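You operate a simulated robot arm through the tools that you are given. There is no shell and no other tool. Be economical: measure what you need, move in short steps, check, and stop when the job is done.

The job below is to be done with a simulated two-armed robot. You get a single attempt, and the scene is never put back.

TASK
Take the lid off the yellow pot and lay it down on the grey top of unit four. Fetch the blue block from the shelf under the planning bench and set it on top of the blue filter. Take the clear cartridge from the top of the planning bench and put it on top of the paper pack there. Shut the stapler guard. Any order will do. Set down upright: blue block, clear cartridge.

The check looks at the end state, three seconds after you hand in, the way a careful person would. Anything else that was tipped, shoved, dropped, spilled or broken makes it a failure. A push-on lid holds only when it is set on centred and level and pressed home; a screw cap is set on level and turned clockwise until tight.

THE ROBOT
Two 6-joint arms with fingered hands on one trunk, on a base that drives. Base frame: it is fixed to the floor where the robot stands at the start and does not move with it; the origin is under the middle of the robot, x ahead of it, y to its left, z up; the surface under the hand at the start is at about z = 1004. Lengths are in mm, angles in degrees, forces in N, time in s.
The left shoulder is at the start at [50, 170, 1083], the right one opposite. With the tool pointing down near the work surface each hand reaches from about 500 to 780 mm from the robot's upright axis, wherever it stands, measured 20 degrees to its own side. Places, roughly: blue block [5250, 500, 500]; blue filter (6x6x11 cm) [5200, 500, 500]; clear cartridge [5250, -250, 1000]; paper pack [5250, 0, 750]; stapler guard [5000, -1800, 1100]; yellow pot [500, 250, 1000]. Payload 3.5 kg a hand.
Tool frame (each hand has its own): the origin (TCP) lies between the finger pads and is the grasp point; the fingertips stand 26 mm ahead of it; z points along the fingers, y is the line along which they close. The gripper opens to 132 mm. The gripper's body begins 73 mm behind the TCP. The gripper is a hand of 3 fingers: y runs from the thumb to the fingers, the wrist lies at [0, 0, -234] in the tool frame, and closing takes about 1.5 s.
Orientation is told as [roll, pitch, yaw] about the base's x, y, z axes, in that order, counted from this pose: with the fingers straight down and closing along the base's y, the tool's x points along the base's -x, its y along +y and its z along -z.

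THE INTERFACE
- The arms move only by the tool nudge_tool. It takes "left_deltas", "right_deltas" or both (then of equal length, played together; a hand with none holds still); each is a list of rows, each a list of 2 entries, a list of its own where there are three numbers: the shift along the tool's x, y, z in units of 20 mm (1.0 is 20 mm), then the turn, a rotation vector about the tool's x, y, z in units of 6 degrees (1.0 is 6 degrees). In form: [[[x, y, z], [ax, ay, az]], ...]. A call has 1 to 20 rows; each row shifts and turns the commanded pose from where the row before left it, along the tool's axes as they then stand. "left_gripper" and "right_gripper" are, for a hand that has rows, the closure, from 0 (fully open) to 1 (shut), set as the call begins (left out, the last holds). A call with a number of a shift or a turn outside -1 to 1 is refused whole. Each row takes 0.2 s and may step no farther than 50 mm and 8.6 degrees from the row before; otherwise, or with a gripper value out of range, the whole call is refused. Where a pose cannot be reached the arm comes as near as it can. A force on the tool above 40 N (or 10 N above the force at the start of the call, whichever is more), or a blocked arm, ends the call early, and 0.2 s more pass. Each finger travels about 108 mm/s and halts on what it meets, pressing with about 27 N; the grip force reading is that of the motor and also rises with nothing between the fingers. The clock runs only during rows and for 0.2 s after the last one: add rows that do not move to give the fingers time. It gives the time, the measured TCP pose, the force on the tool (base axes), the opening and the grip force at its end, in the units of the frame above (readings bear some noise), with the torque about the TCP (base axes, N m) and any sound that the robot's microphone picked up, and new pictures: "pictures" is both (left out), scene, wrist or none (wrist: the cameras of the hands that moved).
- Cameras (640 x 400 px; columns grow to the right, rows downward): "scene" is now at [49.5, 19.3, 1685.1]; the picture's right is [0.29, -0.96, 0.00], its down [-0.61, -0.18, -0.77] and it looks along [0.74, 0.23, -0.63] (base axes); focal length 284 px, centre (320, 200). "left" rides on the left gripper at [-62, 3, -92] in its tool frame; the picture's right is [-0.05, -1.00, 0.00], its down [0.83, -0.04, -0.56] and it looks along [0.55, -0.03, 0.83] (tool axes); focal length 230 px, centre (320, 200). "right" rides on the right gripper at [62, 3, -92] in its tool frame; the picture's right is [-0.05, 1.00, 0.00], its down [-0.83, -0.04, -0.56] and it looks along [-0.55, -0.03, 0.83] (tool axes); focal length 230 px, centre (320, 200). There is no depth. A picture from a camera that has moved, and an enlarged one, comes with that camera's place and axes in the base frame and with its lens. The place of the scene camera against the robot may be out by one fixed shift of up to 12 mm in any direction.
- slide_trunk(by): slides the trunk up (or, below 0, down) by that many mm; the arms and the scene camera ride with it, the base frame stays. It gives what a move gives, with no picture.
- steer(legs): drives the robot by 1 to 6 legs, each [ahead, left, turn to the left] in mm, mm and degrees, along the robot's own axes; the way and the turn of a leg run together, so that a leg with both is an arc; at most 1500 mm and 180 degrees a leg. The arms and the cameras ride along, it lands a little off, and it stops where it bumps. It gives what a move gives, and a new picture of the scene camera.
- move_fingers(finger1, finger2, thumb_bend, hand): sets how far each is bent, from 0 (flat) to 1 (curled in); at 0.3 the hand is open as for a grip, at 0.7 the pads meet at the TCP. One left out holds its place. A second passes; each finger stops where it meets its share of the squeeze, and holds until it gets a number again. A gripper value or a shape takes the hand back. It gives what a move gives, with no picture; readings hold the bend of each and the force on the fingers (four entries, about 0 where the hand has none), thumb and palm.
- set_grasp(shape, hand): the hand has 3 fingers and takes this shape, open, in about a second: jaw (thumb against the fingers, like two jaws); tri (thumb and two fingers); tip (a fingertip pinch); poke (one finger out to press); point (the index stretched); flat (the hand flat); cup (the hand cupped); fist (a fist). The gripper value then closes the fingers along that shape, each until it touches; the sizes above hold for jaw. It gives what a move gives, with no picture.
- head_to(pan, tilt): turns the head with the scene camera to pan (to the left, within 86 degrees either way) and tilt (down, from -29 to 69), counted from straight ahead of the robot. It gives what a move gives, and a new picture of the scene camera.
- inspect(camera, box): a new picture of the part [left, top, right, bottom] of that camera's present view, enlarged. It takes no simulated time.
- finish_job(): hands the job in; it is judged then, once.

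Go step by step. Nothing tells you exact positions but the pictures and the camera data: compare them with the known pose of the tool, close in by small moves and look again before you grip or let go. The budget is 165 turns and 260 pictures, counting those below and the enlarged ones. Unless the task says otherwise, let go and move clear before handing in, and close with one line.

The tools are called after "Call:" as name(argument=value, ...) on one line, values as JSON. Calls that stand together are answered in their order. nudge_tool: Moves the arms, as the interface text tells. Its arguments: {"type":"object","properties":{"left_deltas":{"type":"array"},"left_gripper":{"type":"number"},"right_deltas":{"type":"array"},"right_gripper":{"type":"number"},"pictures":{"type":"string","enum":["both","scene","wrist","none"]}},"required":[]} The other tools are called the same way: slide_trunk (by) slides the trunk up or down; set_grasp (shape, hand) gives the hand a shape; move_fingers (finger1, finger2, thumb_bend, hand) moves the fingers one by one; steer (legs) drives the base; head_to (pan, tilt) turns the head that bears the scene camera; inspect (camera, box) takes an enlarged picture of a part of a camera's view; finish_job () hands the job in.

At the start:

```text
clock: 0.0
left_ee_pos: [479.4, 471.4, 1221.6]
left_orientation: [0.0, -0.1, 0.0]
left_contact_force: [0.3, 0.1, 0.1]
left_ft_torque: [-0.01, -0.02, 0.01]
left_gripper_width: 132.0
left_finger_force: 0.0
left_shape: jaw
left_bend: [0.3, 0.3, 0.3]
left_finger forces: [0.0, 0.0, 0.0, 0.0, 0.0, 0.0]
right_ee_pos: [557.1, -26.3, 1221.8]
right_orientation: [0.1, 0.0, 0.1]
right_contact_force: [0.2, 0.3, -0.5]
right_ft_torque: [0.0, 0.0, -0.02]
right_gripper_width: 132.0
right_finger_force: 0.0
right_shape: jaw
right_bend: [0.3, 0.3, 0.3]
right_finger forces: [0.0, 0.0, 0.0, 0.0, 0.0, 0.1]
trunk travel left (down, up): [-698.0, 12.0]
robot x, y, heading: [1.8, 1.0, 0.0]
head pan, tilt: [16.9, 39.3]
```

scene: 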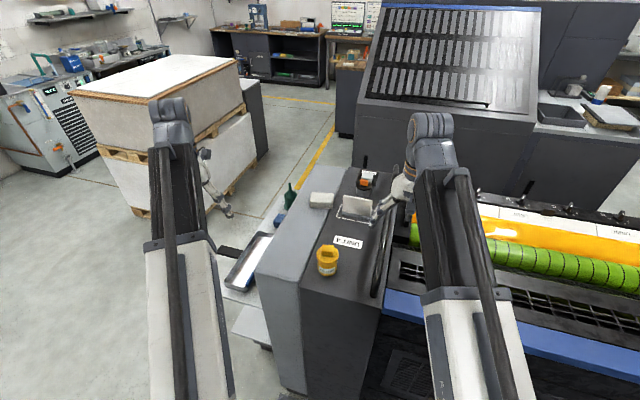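
right: 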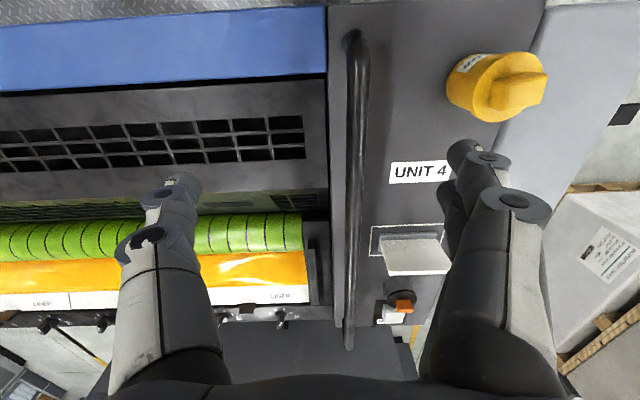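
left: 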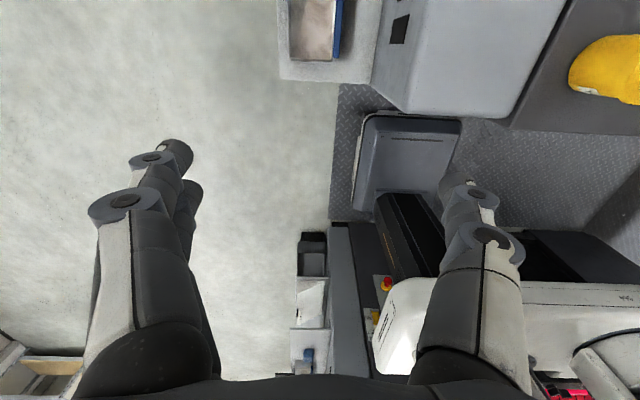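

The yellow pot with its winged lid stands on the dark top of unit four, at roughly [550, 155]. I'll enlarge both views of it before planning the grip.

Call:
inspect(camera="scene", box=[240, 150, 440, 300])

Call:
inspect(camera="right", box=[340, 20, 580, 170])

```text
2.67 times, centred on (340, 225) of scene
camera zoom: at [49.5, 19.3, 1685.1], right [0.29, -0.96, 0.0], down [-0.61, -0.18, -0.77], along [0.74, 0.23, -0.63], focal length 758 px, centre (267, 133)
```

zoom: 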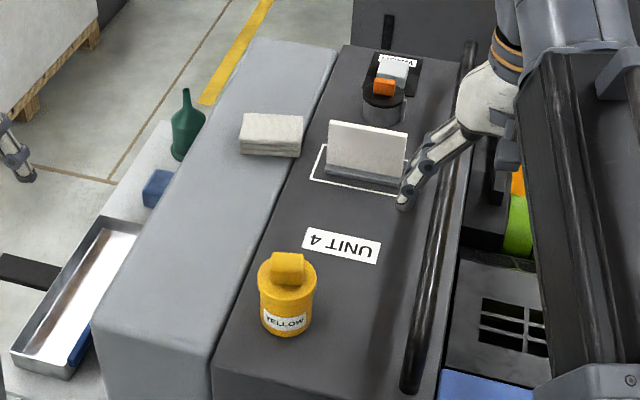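

```text
2.67 times, centred on (460, 95) of right
camera zoom: at [494.9, -21.6, 1315.3], right [0.05, 1.0, 0.0], down [0.83, -0.04, 0.56], along [0.55, -0.03, -0.83], focal length 614 px, centre (-53, 480)
```

zoom: 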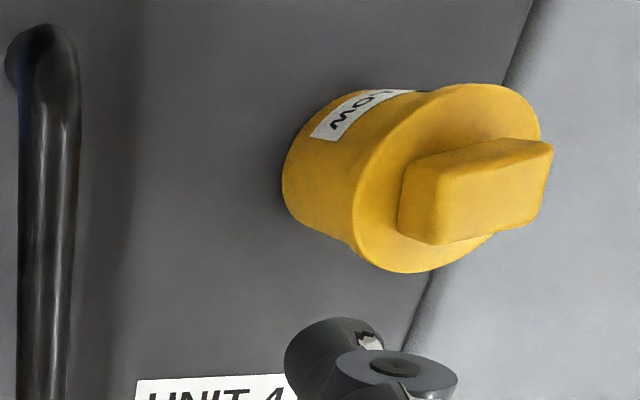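

The lid has a block-shaped grip, and the dark top with the UNIT 4 label has room to lay it down. I'll move the right hand aside and bring the left hand over the pot for a closer look.

Call:
nudge_tool(left_deltas=[[[0, -1, 0], [0, 0, 0]], [[0, -1, 0], [0, 0, 0]], [[0, -1, 0], [0, 0, 0]], [[0, -1, 0], [0, 0, 0]], [[-0.3, -1, 0], [0, 0, 0]], [[-0.3, -1, 0], [0, 0, 0]], [[-0.3, -1, 0], [0, 0, 0]], [[-0.3, -1, 0], [0, 0, 0]], [[-0.3, -1, 0], [0, 0, 0]], [[-0.3, -1, 0], [0, 0, 0]], [[-0.3, -1, 0], [0, 0, 0]], [[-0.3, -1, 0], [0, 0, 0]], [[-0.3, -1, 0], [0, 0, 0]], [[-0.3, -1, 0], [0, 0, 0]], [[-0.3, -1, 0], [0, 0, 0]]], right_deltas=[[[0, -1, 0], [0, 0, 0]], [[0, -1, 0], [0, 0, 0]], [[0, -1, 0], [0, 0, 0]], [[0, -1, 0], [0, 0, 0]], [[0, -1, 0], [0, 0, 0]], [[0, -1, 0], [0, 0, 0]], [[0, -1, 0], [0, 0, 0]], [[0, -1, 0], [0, 0, 0]], [[0, -1, 0], [0, 0, 0]], [[0, -1, 0], [0, 0, 0]], [[0, 0, 0], [0, 0, 0]], [[0, 0, 0], [0, 0, 0]], [[0, 0, 0], [0, 0, 0]], [[0, 0, 0], [0, 0, 0]], [[0, 0, 0], [0, 0, 0]]], pictures="both")

```text
clock: 3.2
left_ee_pos: [551.9, 171.6, 1208.0]
left_orientation: [0.1, 0.0, 0.0]
left_contact_force: [-0.1, 0.1, -0.4]
left_ft_torque: [0.01, 0.0, -0.03]
left_gripper_width: 131.8
left_finger_force: 0.0
left_shape: jaw
left_bend: [0.3, 0.3, 0.3]
left_finger forces: [0.1, 0.0, 0.1, 0.0, 0.0, 0.0]
left hand out of reach, approached as far as the arm can: row 3, 5, 7
right_ee_pos: [558.3, -225.7, 1221.9]
right_orientation: [0.0, -0.2, 0.0]
right_contact_force: [-0.7, -0.9, 0.2]
right_ft_torque: [-0.04, 0.02, -0.05]
right_gripper_width: 131.9
right_finger_force: 0.0
right_shape: jaw
right_bend: [0.3, 0.3, 0.3]
right_finger forces: [0.1, 0.1, 0.0, 0.1, 0.0, 0.1]
trunk travel left (down, up): [-698.0, 12.0]
robot x, y, heading: [0.4, 0.7, 0.1]
head pan, tilt: [16.9, 39.3]
camera scene: at [49.6, 19.0, 1685.1], right [0.29, -0.96, 0.0], down [-0.61, -0.18, -0.77], along [0.74, 0.23, -0.63], focal length 284 px, centre (320, 200)
camera right: at [495.6, -222.0, 1314.6], right [0.05, 1.0, 0.0], down [0.83, -0.04, 0.56], along [0.56, -0.03, -0.83], focal length 230 px, centre (320, 200)
camera left: at [613.7, 176.0, 1300.6], right [0.05, -1.0, 0.0], down [-0.83, -0.04, 0.56], along [-0.55, -0.03, -0.83], focal length 230 px, centre (320, 200)
```

scene: 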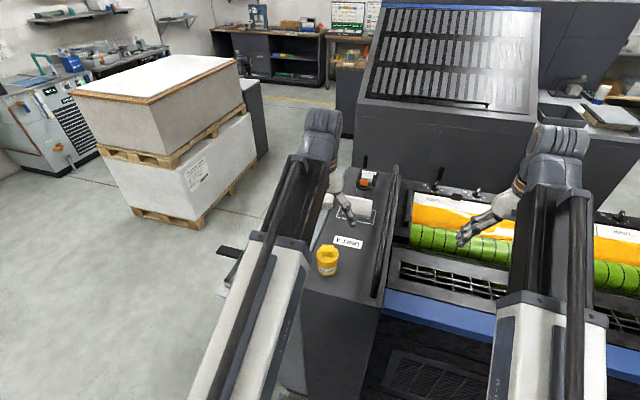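
right: 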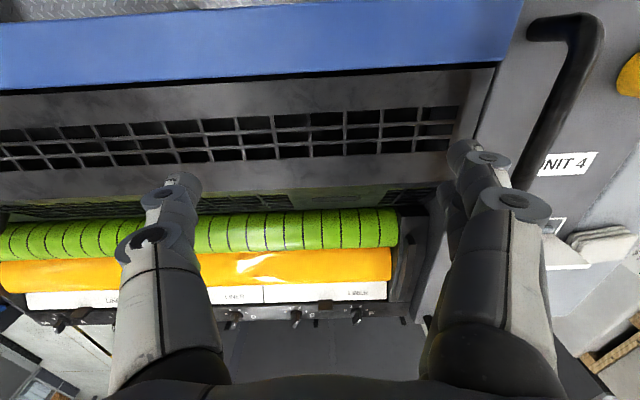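
left: 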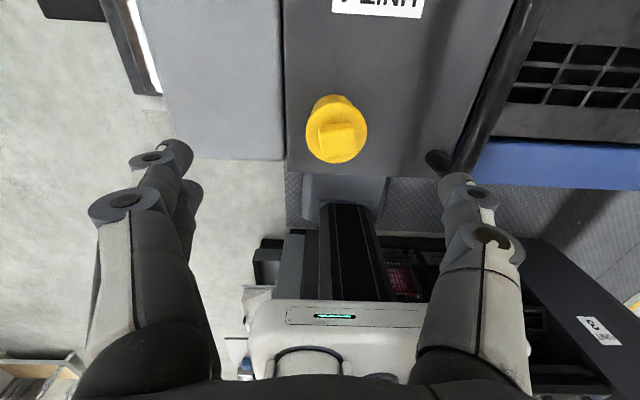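

The left wrist camera now sees the pot clear of the fingers. I'll enlarge it to get the grip's size and direction.

Call:
inspect(camera="left", box=[280, 80, 400, 180])

Call:
inspect(camera="scene", box=[290, 225, 370, 285])

```text
4.00 times, centred on (340, 130) of left
camera zoom: at [613.7, 176.0, 1300.6], right [0.05, -1.0, 0.0], down [-0.83, -0.04, 0.56], along [-0.55, -0.03, -0.83], focal length 920 px, centre (240, 480)
```

zoom: 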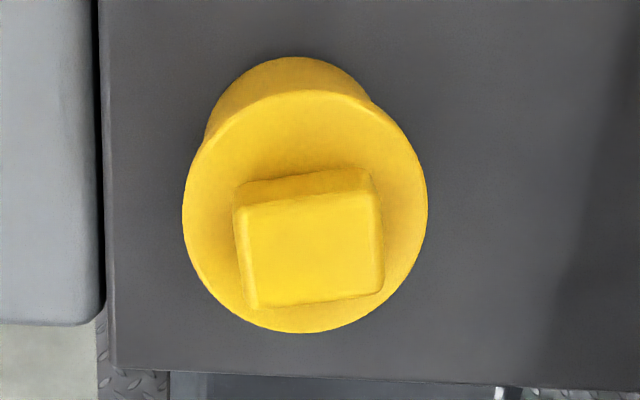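

```text
6.67 times, centred on (330, 255) of scene
camera zoom: at [49.6, 19.0, 1685.1], right [0.29, -0.96, 0.0], down [-0.61, -0.18, -0.77], along [0.74, 0.23, -0.63], focal length 1896 px, centre (253, -167)
```

zoom: 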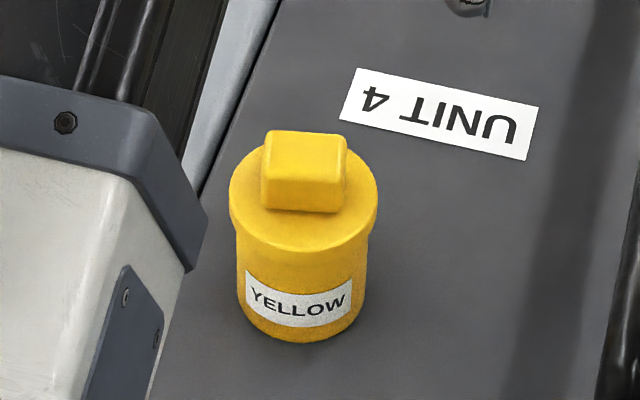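

I place the grip's top at about [545, 155, 1100], the lid plate at about z 1075, and the grip block at about 32 x 28 mm, turned about 6°. I'll align the left hand and go down to just above it.

Call:
nudge_tool(left_deltas=[[[0.35, -0.4, 0], [0, 0, -0.5]], [[0, -0.42, 0], [0, 0, -0.5]], [[0, 0, 1], [0, 0, 0]], [[0, 0, 1], [0, 0, 0]], [[0, 0, 1], [0, 0, 0]], [[0, 0, 1], [0, 0, 0]], [[0, 0, 0], [0, 0, 0]]], pictures="both")

```text
clock: 4.8
left_ee_pos: [544.2, 156.3, 1127.4]
left_orientation: [0.1, 0.0, 6.1]
left_contact_force: [0.1, 0.0, -0.4]
left_ft_torque: [0.0, -0.01, -0.03]
left_gripper_width: 132.0
left_finger_force: 0.0
left_shape: jaw
left_bend: [0.3, 0.3, 0.3]
left_finger forces: [0.0, 0.0, 0.1, 0.0, 0.0, 0.0]
right_ee_pos: [558.6, -224.8, 1220.8]
right_orientation: [0.0, -0.2, 0.0]
right_contact_force: [-0.7, -0.1, 0.1]
right_ft_torque: [-0.02, -0.01, 0.0]
right_gripper_width: 132.0
right_finger_force: 0.0
right_shape: jaw
right_bend: [0.3, 0.3, 0.3]
right_finger forces: [0.1, 0.0, 0.0, 0.0, 0.0, 0.1]
trunk travel left (down, up): [-698.0, 12.0]
robot x, y, heading: [-1.6, -2.2, -0.1]
head pan, tilt: [16.9, 39.3]
camera scene: at [49.5, 19.2, 1685.1], right [0.29, -0.96, 0.0], down [-0.61, -0.18, -0.77], along [0.74, 0.23, -0.63], focal length 284 px, centre (320, 200)
camera left: at [606.1, 168.2, 1221.2], right [0.16, -0.99, 0.0], down [-0.82, -0.13, 0.56], along [-0.55, -0.09, -0.83], focal length 230 px, centre (320, 200)
```

scene: 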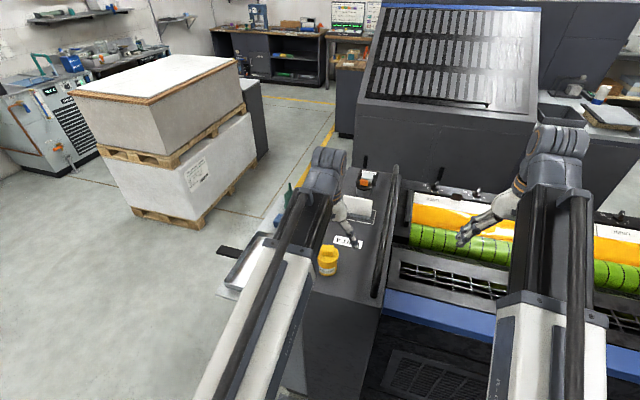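
left: 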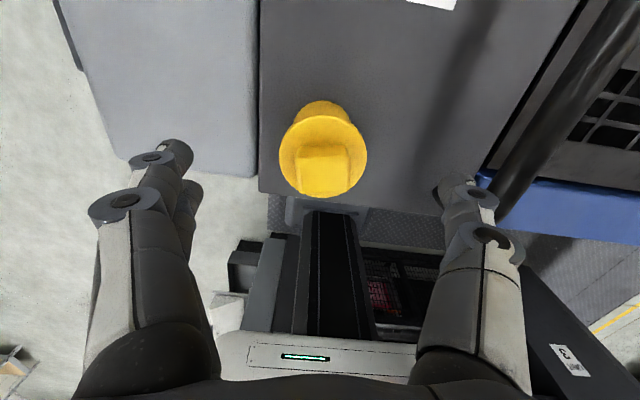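

Call:
inspect(camera="left", box=[260, 90, 400, 210])

```text
3.33 times, centred on (330, 150) of left
camera zoom: at [606.1, 168.2, 1221.2], right [0.16, -0.99, 0.0], down [-0.82, -0.13, 0.56], along [-0.55, -0.09, -0.83], focal length 767 px, centre (287, 367)
```

zoom: 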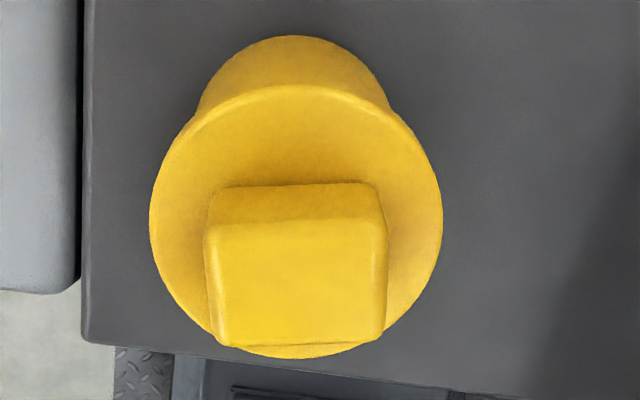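

The hand lines up with the grip: block about 31 mm wide, top at 1102, lid plate at 1075. I'll lower it 24 mm and close.

Call:
nudge_tool(left_deltas=[[[0, 0, 0.6], [0, 0, 0]], [[0, 0, 0.55], [0, 0, 0]], [[0, 0, 0], [0, 0, 0]]], pictures="wrist")

Call:
nudge_tool(left_deltas=[[[0, 0, 0], [0, 0, 0]], [[0, 0, 0], [0, 0, 0]], [[0, 0, 0], [0, 0, 0]], [[0, 0, 0], [0, 0, 0]], [[0, 0, 0], [0, 0, 0]], [[0, 0, 0], [0, 0, 0]], [[0, 0, 0], [0, 0, 0]], [[0, 0, 0], [0, 0, 0]]], left_gripper=1, pictures="wrist")

```text
clock: 5.6
left_ee_pos: [543.3, 157.0, 1105.7]
left_orientation: [0.0, 0.0, 6.1]
left_contact_force: [0.4, -0.7, -0.1]
left_ft_torque: [0.02, 0.01, 0.0]
left_gripper_width: 132.1
left_finger_force: 0.0
left_shape: jaw
left_bend: [0.3, 0.3, 0.3]
left_finger forces: [0.0, 0.1, 0.1, 0.0, 0.0, 0.1]
right_ee_pos: [559.1, -225.4, 1222.0]
right_orientation: [0.0, -0.2, 0.0]
right_contact_force: [-0.4, -0.3, 0.4]
right_ft_torque: [0.01, 0.02, 0.0]
right_gripper_width: 131.8
right_finger_force: 0.1
right_shape: jaw
right_bend: [0.3, 0.3, 0.3]
right_finger forces: [0.0, 0.1, 0.0, 0.0, 0.1, 0.0]
trunk travel left (down, up): [-698.0, 12.0]
robot x, y, heading: [-4.4, 3.0, -0.0]
head pan, tilt: [16.9, 39.3]
camera left: at [605.5, 167.3, 1198.4], right [0.16, -0.99, 0.0], down [-0.82, -0.13, 0.56], along [-0.55, -0.09, -0.83], focal length 230 px, centre (320, 200)
```

left: 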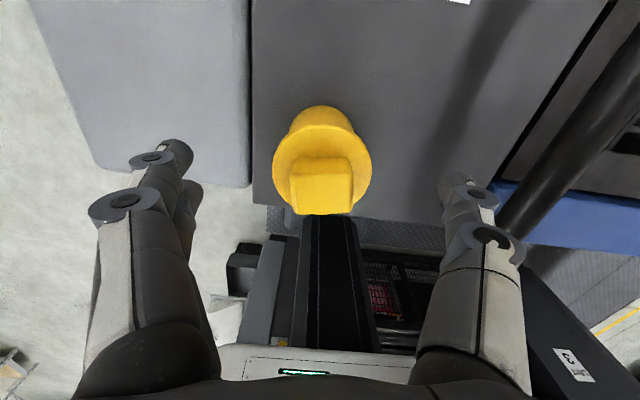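

```text
clock: 7.4
left_ee_pos: [544.2, 156.4, 1105.5]
left_orientation: [-0.1, 0.0, 6.0]
left_contact_force: [0.2, -1.0, 1.1]
left_ft_torque: [0.02, 0.02, 0.04]
left_gripper_width: 23.1
left_finger_force: 26.8
left_shape: jaw
left_bend: [0.74, 0.72, 0.7]
left_finger forces: [7.6, 17.4, 0.1, 0.0, 24.0, 0.0]
right_ee_pos: [557.0, -225.5, 1221.4]
right_orientation: [-0.1, -0.3, 0.1]
right_contact_force: [0.5, 0.3, -0.2]
right_ft_torque: [-0.06, 0.05, -0.03]
right_gripper_width: 131.6
right_finger_force: 0.2
right_shape: jaw
right_bend: [0.3, 0.3, 0.3]
right_finger forces: [0.0, 0.1, 0.0, 0.0, 0.1, 0.0]
trunk travel left (down, up): [-698.0, 12.0]
robot x, y, heading: [-1.8, -1.4, -0.1]
head pan, tilt: [16.9, 39.3]
heard: snap
camera left: at [605.5, 167.3, 1198.5], right [0.16, -0.99, 0.0], down [-0.82, -0.13, 0.56], along [-0.55, -0.09, -0.83], focal length 230 px, centre (320, 200)
```

left: 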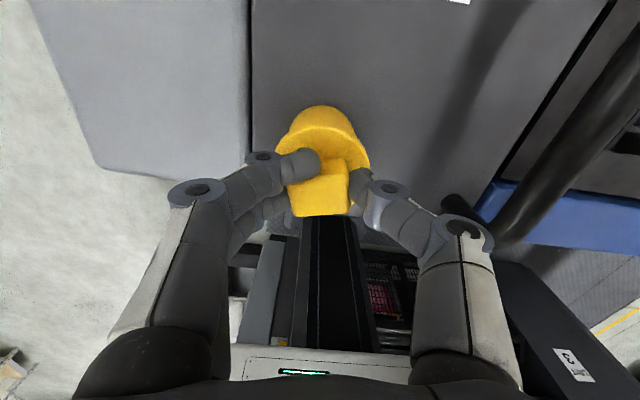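

The fingers closed on the grip and I heard a snap. I'll look closely to see whether the lid has come loose or tilted.

Call:
inspect(camera="left", box=[240, 90, 400, 230])

Call:
inspect(camera="scene", box=[290, 225, 370, 285])

```text
2.86 times, centred on (320, 160) of left
camera zoom: at [605.5, 167.3, 1198.5], right [0.16, -0.99, 0.0], down [-0.82, -0.13, 0.56], along [-0.55, -0.09, -0.83], focal length 657 px, centre (320, 314)
```

zoom: 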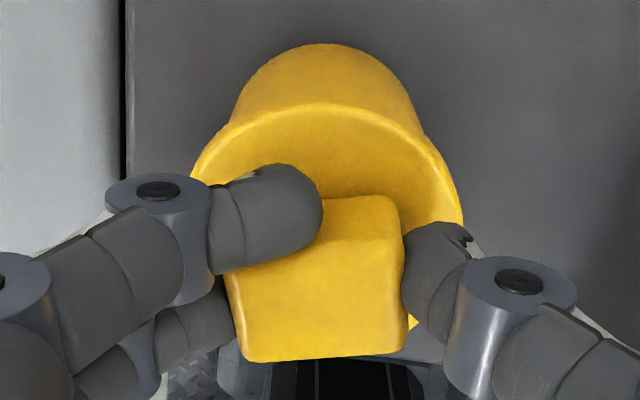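

```text
6.67 times, centred on (330, 255) of scene
camera zoom: at [49.5, 19.1, 1685.1], right [0.29, -0.96, 0.0], down [-0.61, -0.18, -0.77], along [0.74, 0.23, -0.63], focal length 1896 px, centre (253, -167)
```

zoom: 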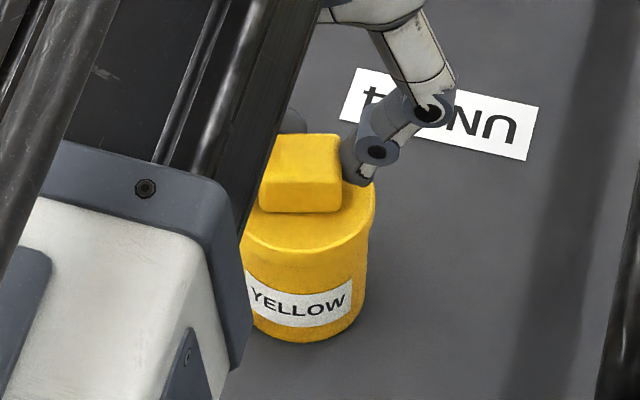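

The lid has turned very slightly but still looks level on the pot. I'll lift slowly and watch whether the pot stays down.

Call:
nudge_tool(left_deltas=[[[0, 0, -0.25], [0, 0, 0]], [[0, 0, -0.25], [0, 0, 0]], [[0, 0, -0.25], [0, 0, 0]], [[0, 0, -0.25], [0, 0, 0]], [[0, 0, 0], [0, 0, 0]]], pictures="both")

Call:
inspect(camera="scene", box=[290, 225, 370, 285])

```text
clock: 8.6
left_ee_pos: [545.2, 158.3, 1125.5]
left_orientation: [0.0, 0.0, 6.0]
left_contact_force: [0.7, -0.1, 0.6]
left_ft_torque: [-0.01, -0.02, -0.03]
left_gripper_width: 22.4
left_finger_force: 27.0
left_shape: jaw
left_bend: [0.74, 0.72, 0.7]
left_finger forces: [7.7, 17.3, 0.0, 0.0, 23.4, 0.0]
right_ee_pos: [559.0, -227.1, 1220.6]
right_orientation: [0.0, -0.2, 0.0]
right_contact_force: [0.2, -0.5, 0.8]
right_ft_torque: [-0.03, 0.02, 0.02]
right_gripper_width: 131.8
right_finger_force: 0.0
right_shape: jaw
right_bend: [0.3, 0.3, 0.3]
right_finger forces: [0.0, 0.0, 0.0, 0.1, 0.1, 0.1]
trunk travel left (down, up): [-698.0, 12.0]
robot x, y, heading: [-0.2, -2.3, 0.1]
head pan, tilt: [16.9, 39.3]
camera scene: at [49.6, 19.2, 1685.1], right [0.29, -0.96, 0.0], down [-0.61, -0.18, -0.77], along [0.74, 0.23, -0.63], focal length 284 px, centre (320, 200)
camera left: at [605.9, 168.4, 1218.4], right [0.16, -0.99, 0.0], down [-0.82, -0.13, 0.56], along [-0.55, -0.09, -0.83], focal length 230 px, centre (320, 200)
```

scene: 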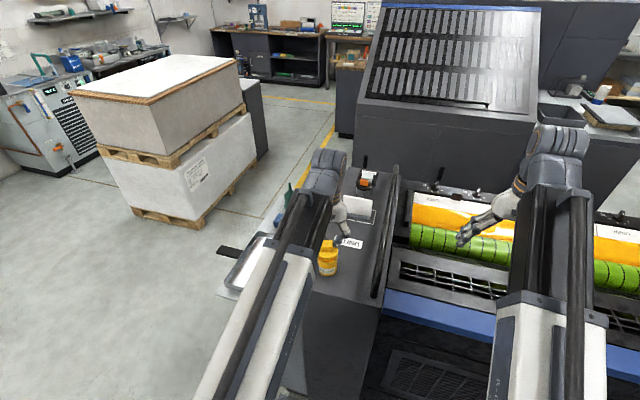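
left: 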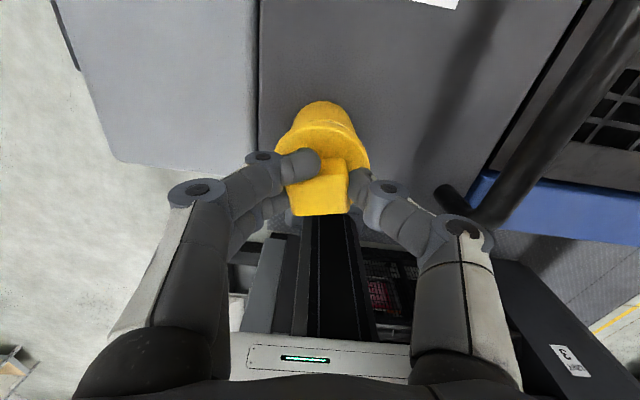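

```text
6.67 times, centred on (330, 255) of scene
camera zoom: at [49.6, 19.2, 1685.1], right [0.29, -0.96, 0.0], down [-0.61, -0.18, -0.77], along [0.74, 0.23, -0.63], focal length 1896 px, centre (253, -167)
```

zoom: 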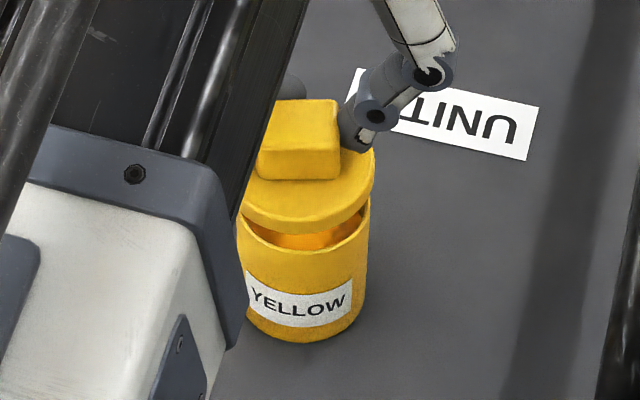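

The lid came away cleanly and the pot stayed put. I'll raise it and carry it to clear top at about [620, 90], then lower it near the surface and look.

Call:
nudge_tool(left_deltas=[[[0, 0, -1], [0, 0, 0]], [[0, 0, -1], [0, 0, 0]], [[0, 0, -1], [0, 0, 0]], [[-0.845, -0.92, 0], [0, 0, 0]], [[-0.845, -0.92, 0], [0, 0, 0]], [[-0.845, -0.92, 0], [0, 0, 0]], [[-0.845, -0.92, 0], [0, 0, 0]], [[0, 0, 1], [0, 0, 0]], [[0, 0, 1], [0, 0, 0]], [[0, 0, 1], [0, 0, 0]], [[0, 0, 1], [0, 0, 0]], [[0, 0, 1], [0, 0, 0]], [[0, 0, 0.75], [0, 0, 0]], [[0, 0, 0], [0, 0, 0]]], pictures="both")

Call:
inspect(camera="scene", box=[290, 205, 390, 280])

```text
clock: 11.6
left_ee_pos: [621.7, 91.2, 1070.2]
left_orientation: [-0.1, 0.0, 6.0]
left_contact_force: [1.1, -0.1, 0.2]
left_ft_torque: [-0.02, -0.02, 0.0]
left_gripper_width: 22.1
left_finger_force: 27.2
left_shape: jaw
left_bend: [0.74, 0.72, 0.7]
left_finger forces: [8.1, 17.5, 0.0, 0.1, 23.2, 0.0]
right_ee_pos: [559.4, -226.2, 1222.2]
right_orientation: [0.0, -0.2, 0.0]
right_contact_force: [-0.4, -0.3, -0.1]
right_ft_torque: [0.0, 0.0, 0.01]
right_gripper_width: 131.8
right_finger_force: 0.1
right_shape: jaw
right_bend: [0.3, 0.3, 0.3]
right_finger forces: [0.0, 0.0, 0.0, 0.0, 0.0, 0.0]
trunk travel left (down, up): [-698.0, 12.0]
robot x, y, heading: [-3.1, 0.7, 0.1]
head pan, tilt: [16.9, 39.3]
camera scene: at [49.6, 19.2, 1685.1], right [0.29, -0.96, 0.0], down [-0.61, -0.18, -0.77], along [0.74, 0.23, -0.63], focal length 284 px, centre (320, 200)
camera left: at [682.5, 101.8, 1162.5], right [0.16, -0.99, 0.0], down [-0.82, -0.13, 0.56], along [-0.55, -0.09, -0.83], focal length 230 px, centre (320, 200)
```

scene: 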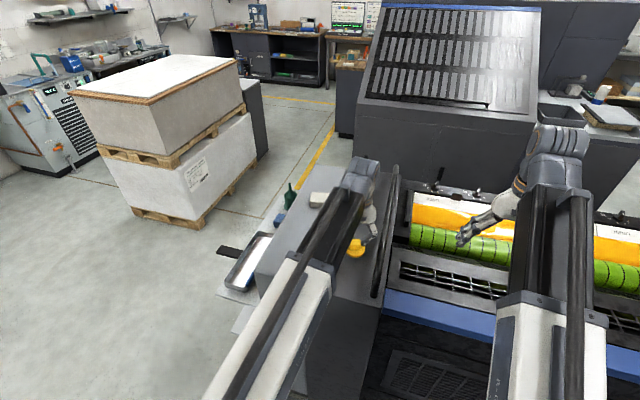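
left: 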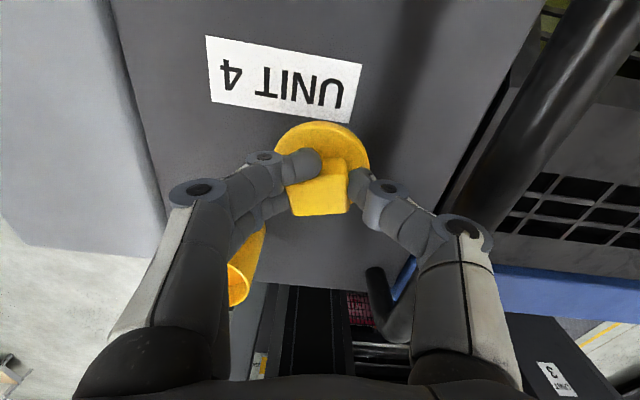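

```text
5.33 times, centred on (340, 242) of scene
camera zoom: at [49.6, 19.2, 1685.1], right [0.29, -0.96, 0.0], down [-0.61, -0.18, -0.77], along [0.74, 0.23, -0.63], focal length 1516 px, centre (213, -27)
```

zoom: 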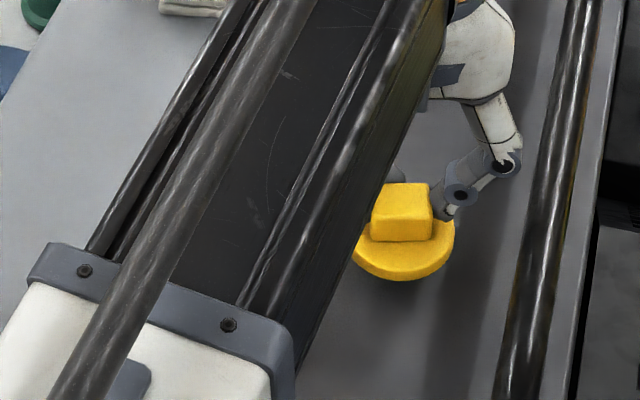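

The lid is level, about 20 mm above the top. I'll lower it in small steps and watch for contact force.

Call:
nudge_tool(left_deltas=[[[0, 0, 0.25], [0, 0, 0]], [[0, 0, 0.25], [0, 0, 0]], [[0, 0, 0], [0, 0, 0]]], pictures="none")

Call:
nudge_tool(left_deltas=[[[0, 0, 0.15], [0, 0, 0]], [[0, 0, 0.1], [0, 0, 0]]], pictures="none")

Call:
inspect(camera="scene", box=[290, 205, 390, 280])

```text
clock: 12.4
left_ee_pos: [620.7, 92.5, 1059.6]
left_orientation: [0.0, 0.1, 6.0]
left_contact_force: [0.4, 0.8, -0.9]
left_ft_torque: [0.01, -0.04, 0.03]
left_gripper_width: 22.2
left_finger_force: 27.0
left_shape: jaw
left_bend: [0.74, 0.72, 0.7]
left_finger forces: [8.0, 17.5, 0.0, 0.0, 23.3, 0.0]
right_ee_pos: [559.1, -225.6, 1221.9]
right_orientation: [0.0, -0.3, 0.0]
right_contact_force: [0.2, -0.2, -0.7]
right_ft_torque: [-0.03, -0.03, 0.01]
right_gripper_width: 131.9
right_finger_force: 0.0
right_shape: jaw
right_bend: [0.3, 0.3, 0.3]
right_finger forces: [0.0, 0.0, 0.0, 0.1, 0.0, 0.0]
trunk travel left (down, up): [-698.0, 12.0]
robot x, y, heading: [2.4, 1.4, 0.2]
head pan, tilt: [16.9, 39.3]
```

```text
clock: 13.0
left_ee_pos: [618.8, 92.0, 1055.1]
left_orientation: [0.1, -0.1, 6.0]
left_contact_force: [0.3, 0.6, -0.4]
left_ft_torque: [-0.01, 0.0, 0.01]
left_gripper_width: 22.0
left_finger_force: 27.1
left_shape: jaw
left_bend: [0.74, 0.72, 0.7]
left_finger forces: [8.1, 17.5, 0.0, 0.0, 23.2, 0.0]
right_ee_pos: [558.3, -224.9, 1221.3]
right_orientation: [-0.1, -0.1, -0.1]
right_contact_force: [-0.2, 0.5, 0.3]
right_ft_torque: [0.0, -0.02, 0.0]
right_gripper_width: 131.8
right_finger_force: 0.3
right_shape: jaw
right_bend: [0.3, 0.3, 0.3]
right_finger forces: [0.0, 0.1, 0.0, 0.0, 0.1, 0.0]
trunk travel left (down, up): [-698.0, 12.0]
robot x, y, heading: [0.0, 1.0, -0.2]
head pan, tilt: [16.9, 39.3]
```

```text
5.33 times, centred on (340, 242) of scene
camera zoom: at [49.6, 19.2, 1685.1], right [0.29, -0.96, 0.0], down [-0.61, -0.18, -0.77], along [0.74, 0.23, -0.63], focal length 1516 px, centre (213, -27)
```

zoom: 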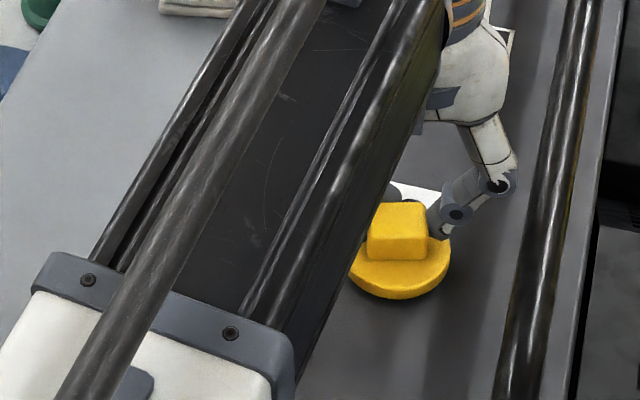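

Call:
nudge_tool(left_deltas=[[[0, 0, 0.1], [0, 0, 0]], [[0, 0, 0.1], [0, 0, 0]]], pictures="none")

Call:
nudge_tool(left_deltas=[[[0, 0, 0.1], [0, 0, 0]], [[0, 0, 0.1], [0, 0, 0]]], pictures="none")

```text
clock: 13.6
left_ee_pos: [619.8, 91.9, 1052.2]
left_orientation: [0.0, 0.0, 6.0]
left_contact_force: [0.3, 0.6, -1.4]
left_ft_torque: [0.01, 0.02, 0.01]
left_gripper_width: 22.2
left_finger_force: 27.1
left_shape: jaw
left_bend: [0.74, 0.72, 0.7]
left_finger forces: [7.9, 17.5, 0.0, 0.1, 23.3, 0.1]
right_ee_pos: [558.2, -226.2, 1221.3]
right_orientation: [0.0, -0.3, 0.0]
right_contact_force: [-0.5, -0.2, 0.0]
right_ft_torque: [0.0, -0.01, 0.01]
right_gripper_width: 132.0
right_finger_force: 0.0
right_shape: jaw
right_bend: [0.3, 0.3, 0.3]
right_finger forces: [0.1, 0.0, 0.0, 0.0, 0.0, 0.0]
trunk travel left (down, up): [-698.0, 12.0]
robot x, y, heading: [-0.8, -1.3, -0.0]
head pan, tilt: [16.9, 39.3]
```

```text
clock: 14.2
left_ee_pos: [620.3, 91.4, 1046.8]
left_orientation: [0.0, 0.0, 6.1]
left_contact_force: [-0.9, -0.1, -0.6]
left_ft_torque: [0.01, -0.01, 0.02]
left_gripper_width: 22.4
left_finger_force: 27.0
left_shape: jaw
left_bend: [0.74, 0.72, 0.7]
left_finger forces: [8.0, 17.5, 0.1, 0.1, 23.2, 0.0]
right_ee_pos: [558.0, -225.8, 1221.4]
right_orientation: [0.0, 0.0, -0.1]
right_contact_force: [-0.5, 1.1, 0.6]
right_ft_torque: [0.01, 0.0, 0.0]
right_gripper_width: 131.5
right_finger_force: 0.0
right_shape: jaw
right_bend: [0.3, 0.3, 0.3]
right_finger forces: [0.0, 0.0, 0.1, 0.0, 0.0, 0.1]
trunk travel left (down, up): [-698.0, 12.0]
robot x, y, heading: [0.1, -2.1, 0.0]
head pan, tilt: [16.9, 39.3]
```

Call:
nudge_tool(left_deltas=[[[0, 0, 0.1], [0, 0, 0]], [[0, 0, 0.1], [0, 0, 0]]], pictures="none")

Call:
inspect(camera="scene", box=[290, 205, 390, 280])

```text
clock: 14.8
left_ee_pos: [621.1, 90.5, 1043.3]
left_orientation: [0.0, -0.1, 6.1]
left_contact_force: [0.5, 0.2, 4.0]
left_ft_torque: [0.1, 0.08, -0.05]
left_gripper_width: 21.9
left_finger_force: 27.5
left_shape: jaw
left_bend: [0.74, 0.72, 0.7]
left_finger forces: [9.3, 18.0, 0.1, 0.0, 23.4, 0.0]
right_ee_pos: [558.5, -226.8, 1222.3]
right_orientation: [0.0, -0.1, -0.1]
right_contact_force: [-0.4, -0.3, 0.1]
right_ft_torque: [0.0, 0.01, 0.04]
right_gripper_width: 132.0
right_finger_force: 0.3
right_shape: jaw
right_bend: [0.3, 0.3, 0.3]
right_finger forces: [0.0, 0.0, 0.0, 0.0, 0.1, 0.1]
trunk travel left (down, up): [-698.0, 12.0]
robot x, y, heading: [0.8, 2.7, -0.2]
head pan, tilt: [16.9, 39.3]
```

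```text
5.33 times, centred on (340, 242) of scene
camera zoom: at [49.4, 19.2, 1685.3], right [0.29, -0.96, 0.0], down [-0.61, -0.18, -0.77], along [0.74, 0.23, -0.63], focal length 1516 px, centre (213, -27)
```

zoom: 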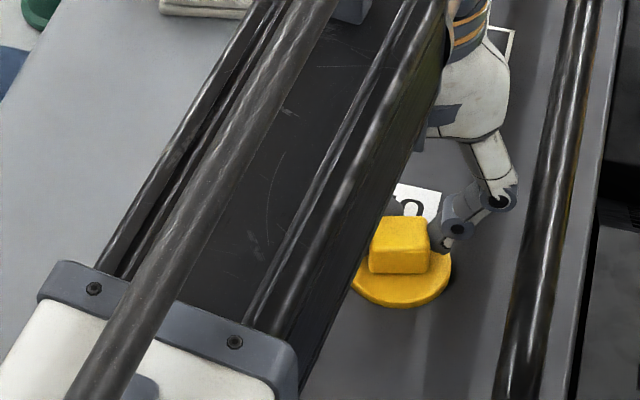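

The lid is resting on the top, with about 4 N of contact. I'll open only part way because of the rail, then rise straight up.

Call:
nudge_tool(left_deltas=[[[0, 0, 0], [0, 0, 0]], [[0, 0, 0], [0, 0, 0]], [[0, 0, 0], [0, 0, 0]], [[0, 0, 0], [0, 0, 0]], [[0, 0, 0], [0, 0, 0]]], left_gripper=0.58, pictures="wrist")

```text
clock: 16.0
left_ee_pos: [620.7, 89.8, 1042.6]
left_orientation: [-0.1, 0.0, 6.1]
left_contact_force: [0.5, 0.4, 0.0]
left_ft_torque: [0.02, 0.02, -0.02]
left_gripper_width: 55.0
left_finger_force: 0.1
left_shape: jaw
left_bend: [0.73, 0.73, 0.7]
left_finger forces: [0.0, 0.1, 0.1, 0.0, 0.1, 0.1]
right_ee_pos: [558.8, -225.2, 1221.8]
right_orientation: [0.0, -0.2, -0.1]
right_contact_force: [0.3, 0.1, 0.2]
right_ft_torque: [0.04, -0.02, 0.03]
right_gripper_width: 131.7
right_finger_force: 0.1
right_shape: jaw
right_bend: [0.3, 0.3, 0.3]
right_finger forces: [0.1, 0.0, 0.1, 0.1, 0.0, 0.0]
trunk travel left (down, up): [-698.0, 12.0]
robot x, y, heading: [0.1, 3.0, 0.1]
head pan, tilt: [16.9, 39.3]
camera left: at [681.3, 100.7, 1135.9], right [0.16, -0.99, 0.0], down [-0.82, -0.13, 0.56], along [-0.55, -0.09, -0.83], focal length 230 px, centre (320, 200)
```

left: 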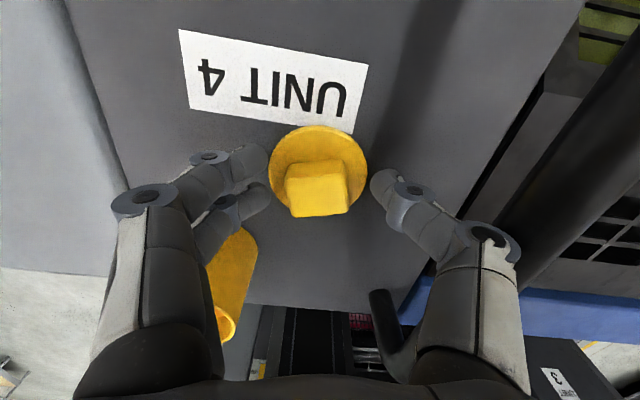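

The lid lies flat and free. I'll raise the left hand and bring it back to its starting place, then look around for a way to the bench.

Call:
nudge_tool(left_deltas=[[[0, 0, -1], [0, 0, 0]], [[0, 0, -1], [0, 0, 0]], [[0, 0, -1], [0, 0, 0]], [[0, 0, -1], [0, 0, 0]], [[0, 0, -1], [0, 0, 0]], [[0, 0, -1], [0, 0, 0]], [[0, 0, -1], [0, 0, 0]], [[0, 0, -1], [0, 0, 0]], [[0, 0, -1], [0, 0, 0]], [[0.7, 0.8, 0], [0, 0, 0.5]], [[0.7, 0.8, 0], [0, 0, 0.5]], [[0.7, 0.8, 0], [0, 0, 0]], [[0.7, 0.8, 0], [0, 0, 0]], [[0.7, 0.8, 0], [0, 0, 0]], [[0.7, 0.8, 0], [0, 0, 0]], [[0.7, 0.8, 0], [0, 0, 0]], [[0.7, 0.8, 0], [0, 0, 0]], [[0.7, 0.8, 0], [0, 0, 0]], [[0.7, 0.8, 0], [0, 0, 0]]], pictures="scene")

Call:
inspect(camera="scene", box=[220, 150, 440, 290])

Call:
head_to(pan=0, tilt=5)

Call:
head_to(pan=60, tilt=25)

Call:
head_to(pan=-60, tilt=25)

```text
clock: 20.0
left_ee_pos: [493.0, 248.5, 1192.5]
left_orientation: [0.0, -0.2, -0.1]
left_contact_force: [-0.3, -0.7, -0.1]
left_ft_torque: [-0.02, 0.01, 0.01]
left_gripper_width: 55.0
left_finger_force: 0.1
left_shape: jaw
left_bend: [0.73, 0.73, 0.7]
left_finger forces: [0.0, 0.0, 0.0, 0.1, 0.1, 0.0]
left hand out of reach, approached as far as the arm can: row 14, 15, 16, 17, 18, 19
right_ee_pos: [558.2, -225.0, 1221.3]
right_orientation: [0.0, -0.2, 0.0]
right_contact_force: [0.6, 0.3, -0.3]
right_ft_torque: [0.0, 0.01, 0.01]
right_gripper_width: 132.0
right_finger_force: 0.0
right_shape: jaw
right_bend: [0.3, 0.3, 0.3]
right_finger forces: [0.1, 0.1, 0.1, 0.1, 0.1, 0.0]
trunk travel left (down, up): [-698.0, 12.0]
robot x, y, heading: [-2.6, -2.3, -0.2]
head pan, tilt: [16.9, 39.3]
camera scene: at [49.4, 19.4, 1685.1], right [0.29, -0.96, 0.0], down [-0.61, -0.18, -0.77], along [0.74, 0.23, -0.63], focal length 284 px, centre (320, 200)
```

scene: 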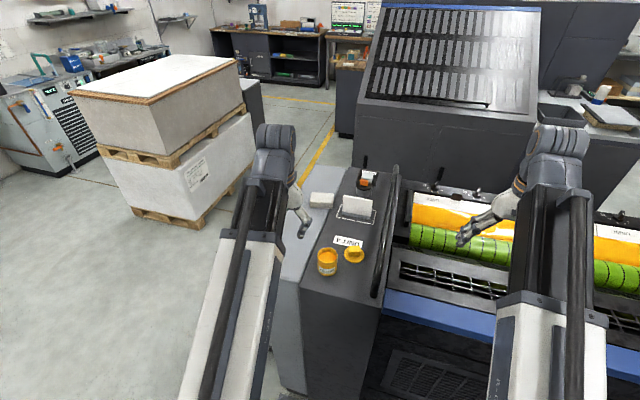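

```text
2.86 times, centred on (330, 220) of scene
camera zoom: at [49.4, 19.4, 1685.1], right [0.29, -0.96, 0.0], down [-0.61, -0.18, -0.77], along [0.74, 0.23, -0.63], focal length 812 px, centre (291, 143)
```

zoom: 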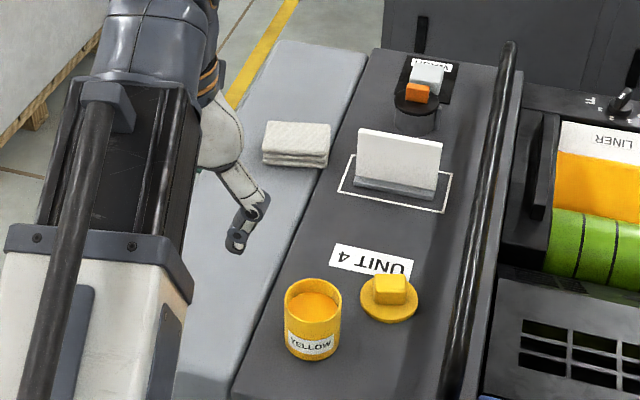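

```text
clock: 21.0
left_ee_pos: [491.9, 248.9, 1193.4]
left_orientation: [0.0, -0.4, 0.1]
left_contact_force: [-0.1, 0.0, 0.8]
left_ft_torque: [-0.02, 0.0, -0.02]
left_gripper_width: 55.1
left_finger_force: 0.0
left_shape: jaw
left_bend: [0.73, 0.73, 0.7]
left_finger forces: [0.1, 0.0, 0.0, 0.0, 0.1, 0.0]
right_ee_pos: [558.0, -225.7, 1220.4]
right_orientation: [0.1, -0.2, 0.0]
right_contact_force: [0.6, 0.2, -0.9]
right_ft_torque: [0.0, 0.0, 0.0]
right_gripper_width: 131.9
right_finger_force: 0.1
right_shape: jaw
right_bend: [0.3, 0.3, 0.3]
right_finger forces: [0.1, 0.0, 0.1, 0.1, 0.0, 0.0]
trunk travel left (down, up): [-698.0, 12.0]
robot x, y, heading: [0.7, -1.7, 0.0]
head pan, tilt: [0.0, 5.0]
camera scene: at [59.7, -5.6, 1739.8], right [0.0, -1.0, 0.0], down [-0.09, 0.0, -1.0], along [1.0, 0.0, -0.09], focal length 284 px, centre (320, 200)
```

scene: 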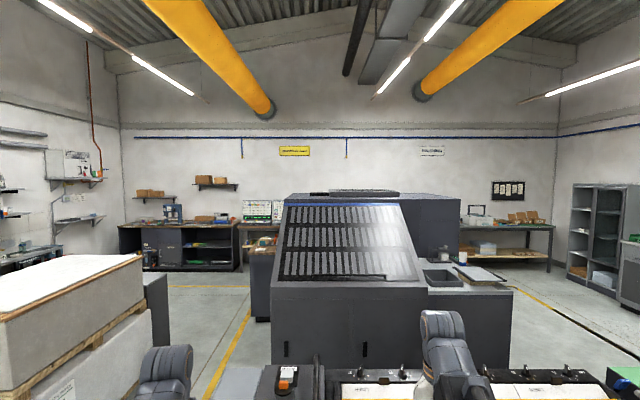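

```text
clock: 22.3
left_ee_pos: [492.6, 249.4, 1192.0]
left_orientation: [0.1, -0.3, 0.1]
left_contact_force: [-0.7, -0.2, 0.3]
left_ft_torque: [0.0, 0.0, 0.02]
left_gripper_width: 54.8
left_finger_force: 0.1
left_shape: jaw
left_bend: [0.73, 0.73, 0.7]
left_finger forces: [0.1, 0.1, 0.0, 0.0, 0.0, 0.0]
right_ee_pos: [558.9, -226.1, 1221.5]
right_orientation: [0.0, -0.2, -0.1]
right_contact_force: [-0.8, 0.5, 0.5]
right_ft_torque: [-0.03, 0.02, 0.0]
right_gripper_width: 131.8
right_finger_force: 0.0
right_shape: jaw
right_bend: [0.3, 0.3, 0.3]
right_finger forces: [0.0, 0.0, 0.0, 0.0, 0.0, 0.1]
trunk travel left (down, up): [-698.0, 12.0]
robot x, y, heading: [-3.0, 2.7, -0.1]
head pan, tilt: [60.0, 25.0]
camera scene: at [13.9, 74.1, 1707.5], right [0.87, -0.5, 0.0], down [-0.21, -0.37, -0.91], along [0.45, 0.78, -0.42], focal length 284 px, centre (320, 200)
```

scene: 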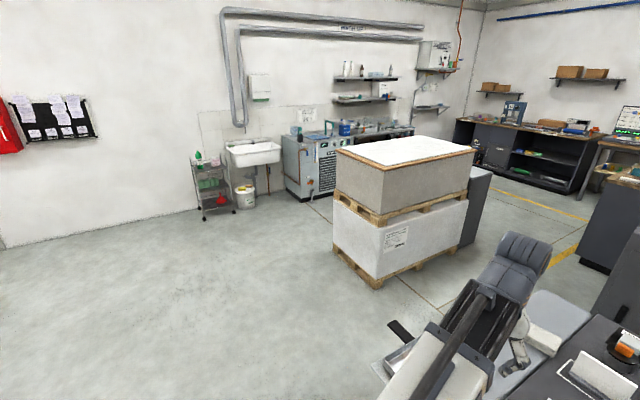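

```text
clock: 24.3
left_ee_pos: [492.8, 249.6, 1192.7]
left_orientation: [0.1, -0.3, 0.0]
left_contact_force: [0.8, 0.4, -0.1]
left_ft_torque: [0.01, 0.04, -0.01]
left_gripper_width: 55.0
left_finger_force: 0.0
left_shape: jaw
left_bend: [0.73, 0.73, 0.7]
left_finger forces: [0.1, 0.0, 0.1, 0.0, 0.0, 0.0]
right_ee_pos: [558.7, -224.7, 1221.8]
right_orientation: [0.1, -0.2, 0.0]
right_contact_force: [-0.5, -0.4, 0.5]
right_ft_torque: [0.0, 0.02, 0.05]
right_gripper_width: 131.7
right_finger_force: 0.1
right_shape: jaw
right_bend: [0.3, 0.3, 0.3]
right_finger forces: [0.0, 0.1, 0.1, 0.0, 0.0, 0.0]
trunk travel left (down, up): [-698.0, 12.0]
robot x, y, heading: [-0.5, 3.3, -0.1]
head pan, tilt: [-60.0, 25.0]
camera scene: at [13.9, -85.5, 1707.5], right [-0.87, -0.5, 0.0], down [-0.21, 0.37, -0.91], along [0.45, -0.78, -0.42], focal length 284 px, centre (320, 200)
```

scene: 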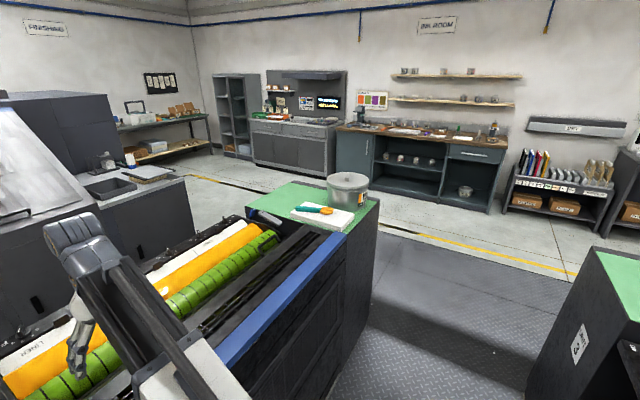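

The lid lies flat beside the pot and the first job is done. Planning-bench items should be beyond the press at x ≈ 5250, so I'll go round by the left aisle, sliding left first.

Call:
head_to(pan=0, tilt=25)

Call:
steer(legs=[[0, 1050, 0]])

```text
clock: 25.6
left_ee_pos: [492.8, 248.2, 1192.6]
left_orientation: [0.0, -0.3, 0.1]
left_contact_force: [-0.3, 0.2, 0.3]
left_ft_torque: [-0.02, -0.01, 0.02]
left_gripper_width: 54.9
left_finger_force: 0.0
left_shape: jaw
left_bend: [0.73, 0.73, 0.7]
left_finger forces: [0.0, 0.1, 0.1, 0.0, 0.0, 0.1]
right_ee_pos: [558.5, -225.9, 1220.4]
right_orientation: [0.0, -0.2, 0.0]
right_contact_force: [-0.7, 0.3, 0.6]
right_ft_torque: [0.01, 0.0, 0.0]
right_gripper_width: 132.0
right_finger_force: 0.0
right_shape: jaw
right_bend: [0.3, 0.3, 0.3]
right_finger forces: [0.0, 0.0, 0.0, 0.0, 0.0, 0.1]
trunk travel left (down, up): [-698.0, 12.0]
robot x, y, heading: [2.3, -1.7, -0.0]
head pan, tilt: [0.0, 25.0]
camera scene: at [59.9, -5.8, 1707.5], right [0.0, -1.0, 0.0], down [-0.42, 0.0, -0.91], along [0.91, 0.0, -0.42], focal length 284 px, centre (320, 200)
```

scene: 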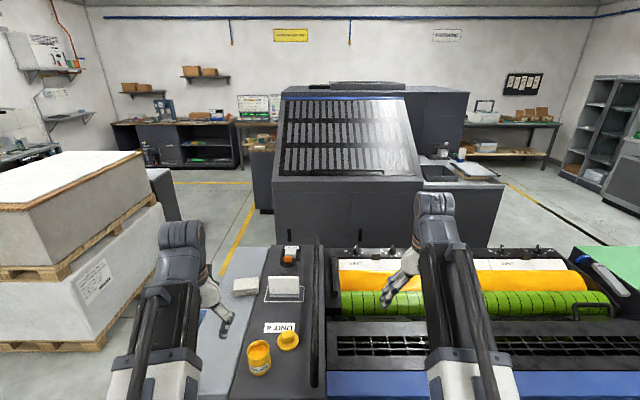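

```text
clock: 30.9
left_ee_pos: [483.7, 1291.4, 1194.2]
left_orientation: [0.0, -0.3, 0.8]
left_contact_force: [0.3, -0.1, 0.3]
left_ft_torque: [0.03, 0.03, -0.01]
left_gripper_width: 55.0
left_finger_force: 0.0
left_shape: jaw
left_bend: [0.73, 0.73, 0.7]
left_finger forces: [0.1, 0.0, 0.0, 0.0, 0.0, 0.0]
right_ee_pos: [554.6, 818.7, 1221.6]
right_orientation: [-0.1, -0.3, 0.7]
right_contact_force: [-0.1, 0.5, -0.1]
right_ft_torque: [-0.04, -0.03, 0.01]
right_gripper_width: 131.9
right_finger_force: 0.0
right_shape: jaw
right_bend: [0.3, 0.3, 0.3]
right_finger forces: [0.0, 0.0, 0.0, 0.1, 0.0, 0.0]
trunk travel left (down, up): [-698.0, 12.0]
robot x, y, heading: [-4.9, 1036.5, 0.9]
head pan, tilt: [0.0, 25.0]
camera scene: at [53.9, 1032.1, 1707.5], right [0.01, -1.0, 0.0], down [-0.42, -0.01, -0.91], along [0.91, 0.01, -0.42], focal length 284 px, centre (320, 200)
```

scene: 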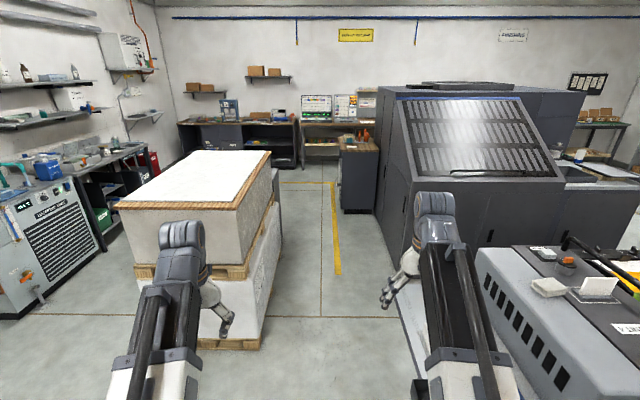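

I'm in the aisle: the pallet stack's edge is at y ≈ 1450, and ahead on the right a wood-topped cabinet reaches y ≈ 770 at x ≈ 3350. I'll drive ahead, keeping to the middle.

Call:
steer(legs=[[1400, -70, -0.9]])

```text
clock: 38.0
left_ee_pos: [1914.7, 1181.8, 1192.4]
left_orientation: [0.2, -0.2, -2.0]
left_contact_force: [1.1, -0.3, -0.2]
left_ft_torque: [0.04, 0.0, -0.01]
left_gripper_width: 54.7
left_finger_force: 0.1
left_shape: jaw
left_bend: [0.73, 0.73, 0.7]
left_finger forces: [0.1, 0.1, 0.1, 0.0, 0.0, 0.0]
right_ee_pos: [1963.6, 704.7, 1221.6]
right_orientation: [0.1, -0.2, -2.0]
right_contact_force: [0.7, -0.1, 0.3]
right_ft_torque: [-0.02, -0.01, 0.02]
right_gripper_width: 131.9
right_finger_force: 0.1
right_shape: jaw
right_bend: [0.3, 0.3, 0.3]
right_finger forces: [0.0, 0.0, 0.0, 0.1, 0.0, 0.0]
trunk travel left (down, up): [-698.0, 12.0]
robot x, y, heading: [1413.6, 948.3, -2.0]
head pan, tilt: [0.0, 25.0]
camera scene: at [1473.7, 942.7, 1707.4], right [-0.03, -1.0, 0.0], down [-0.42, 0.01, -0.91], along [0.91, -0.03, -0.42], focal length 284 px, centre (320, 200)
```

scene: 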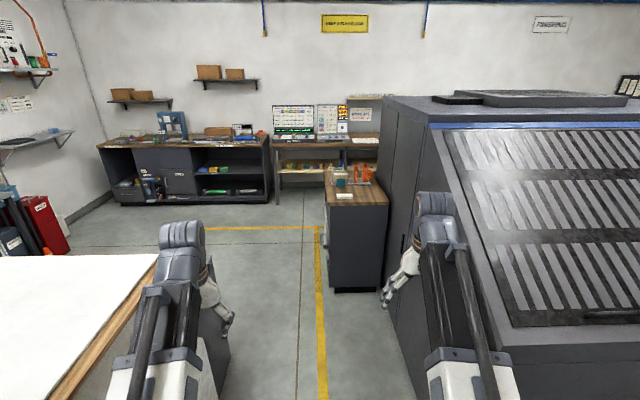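

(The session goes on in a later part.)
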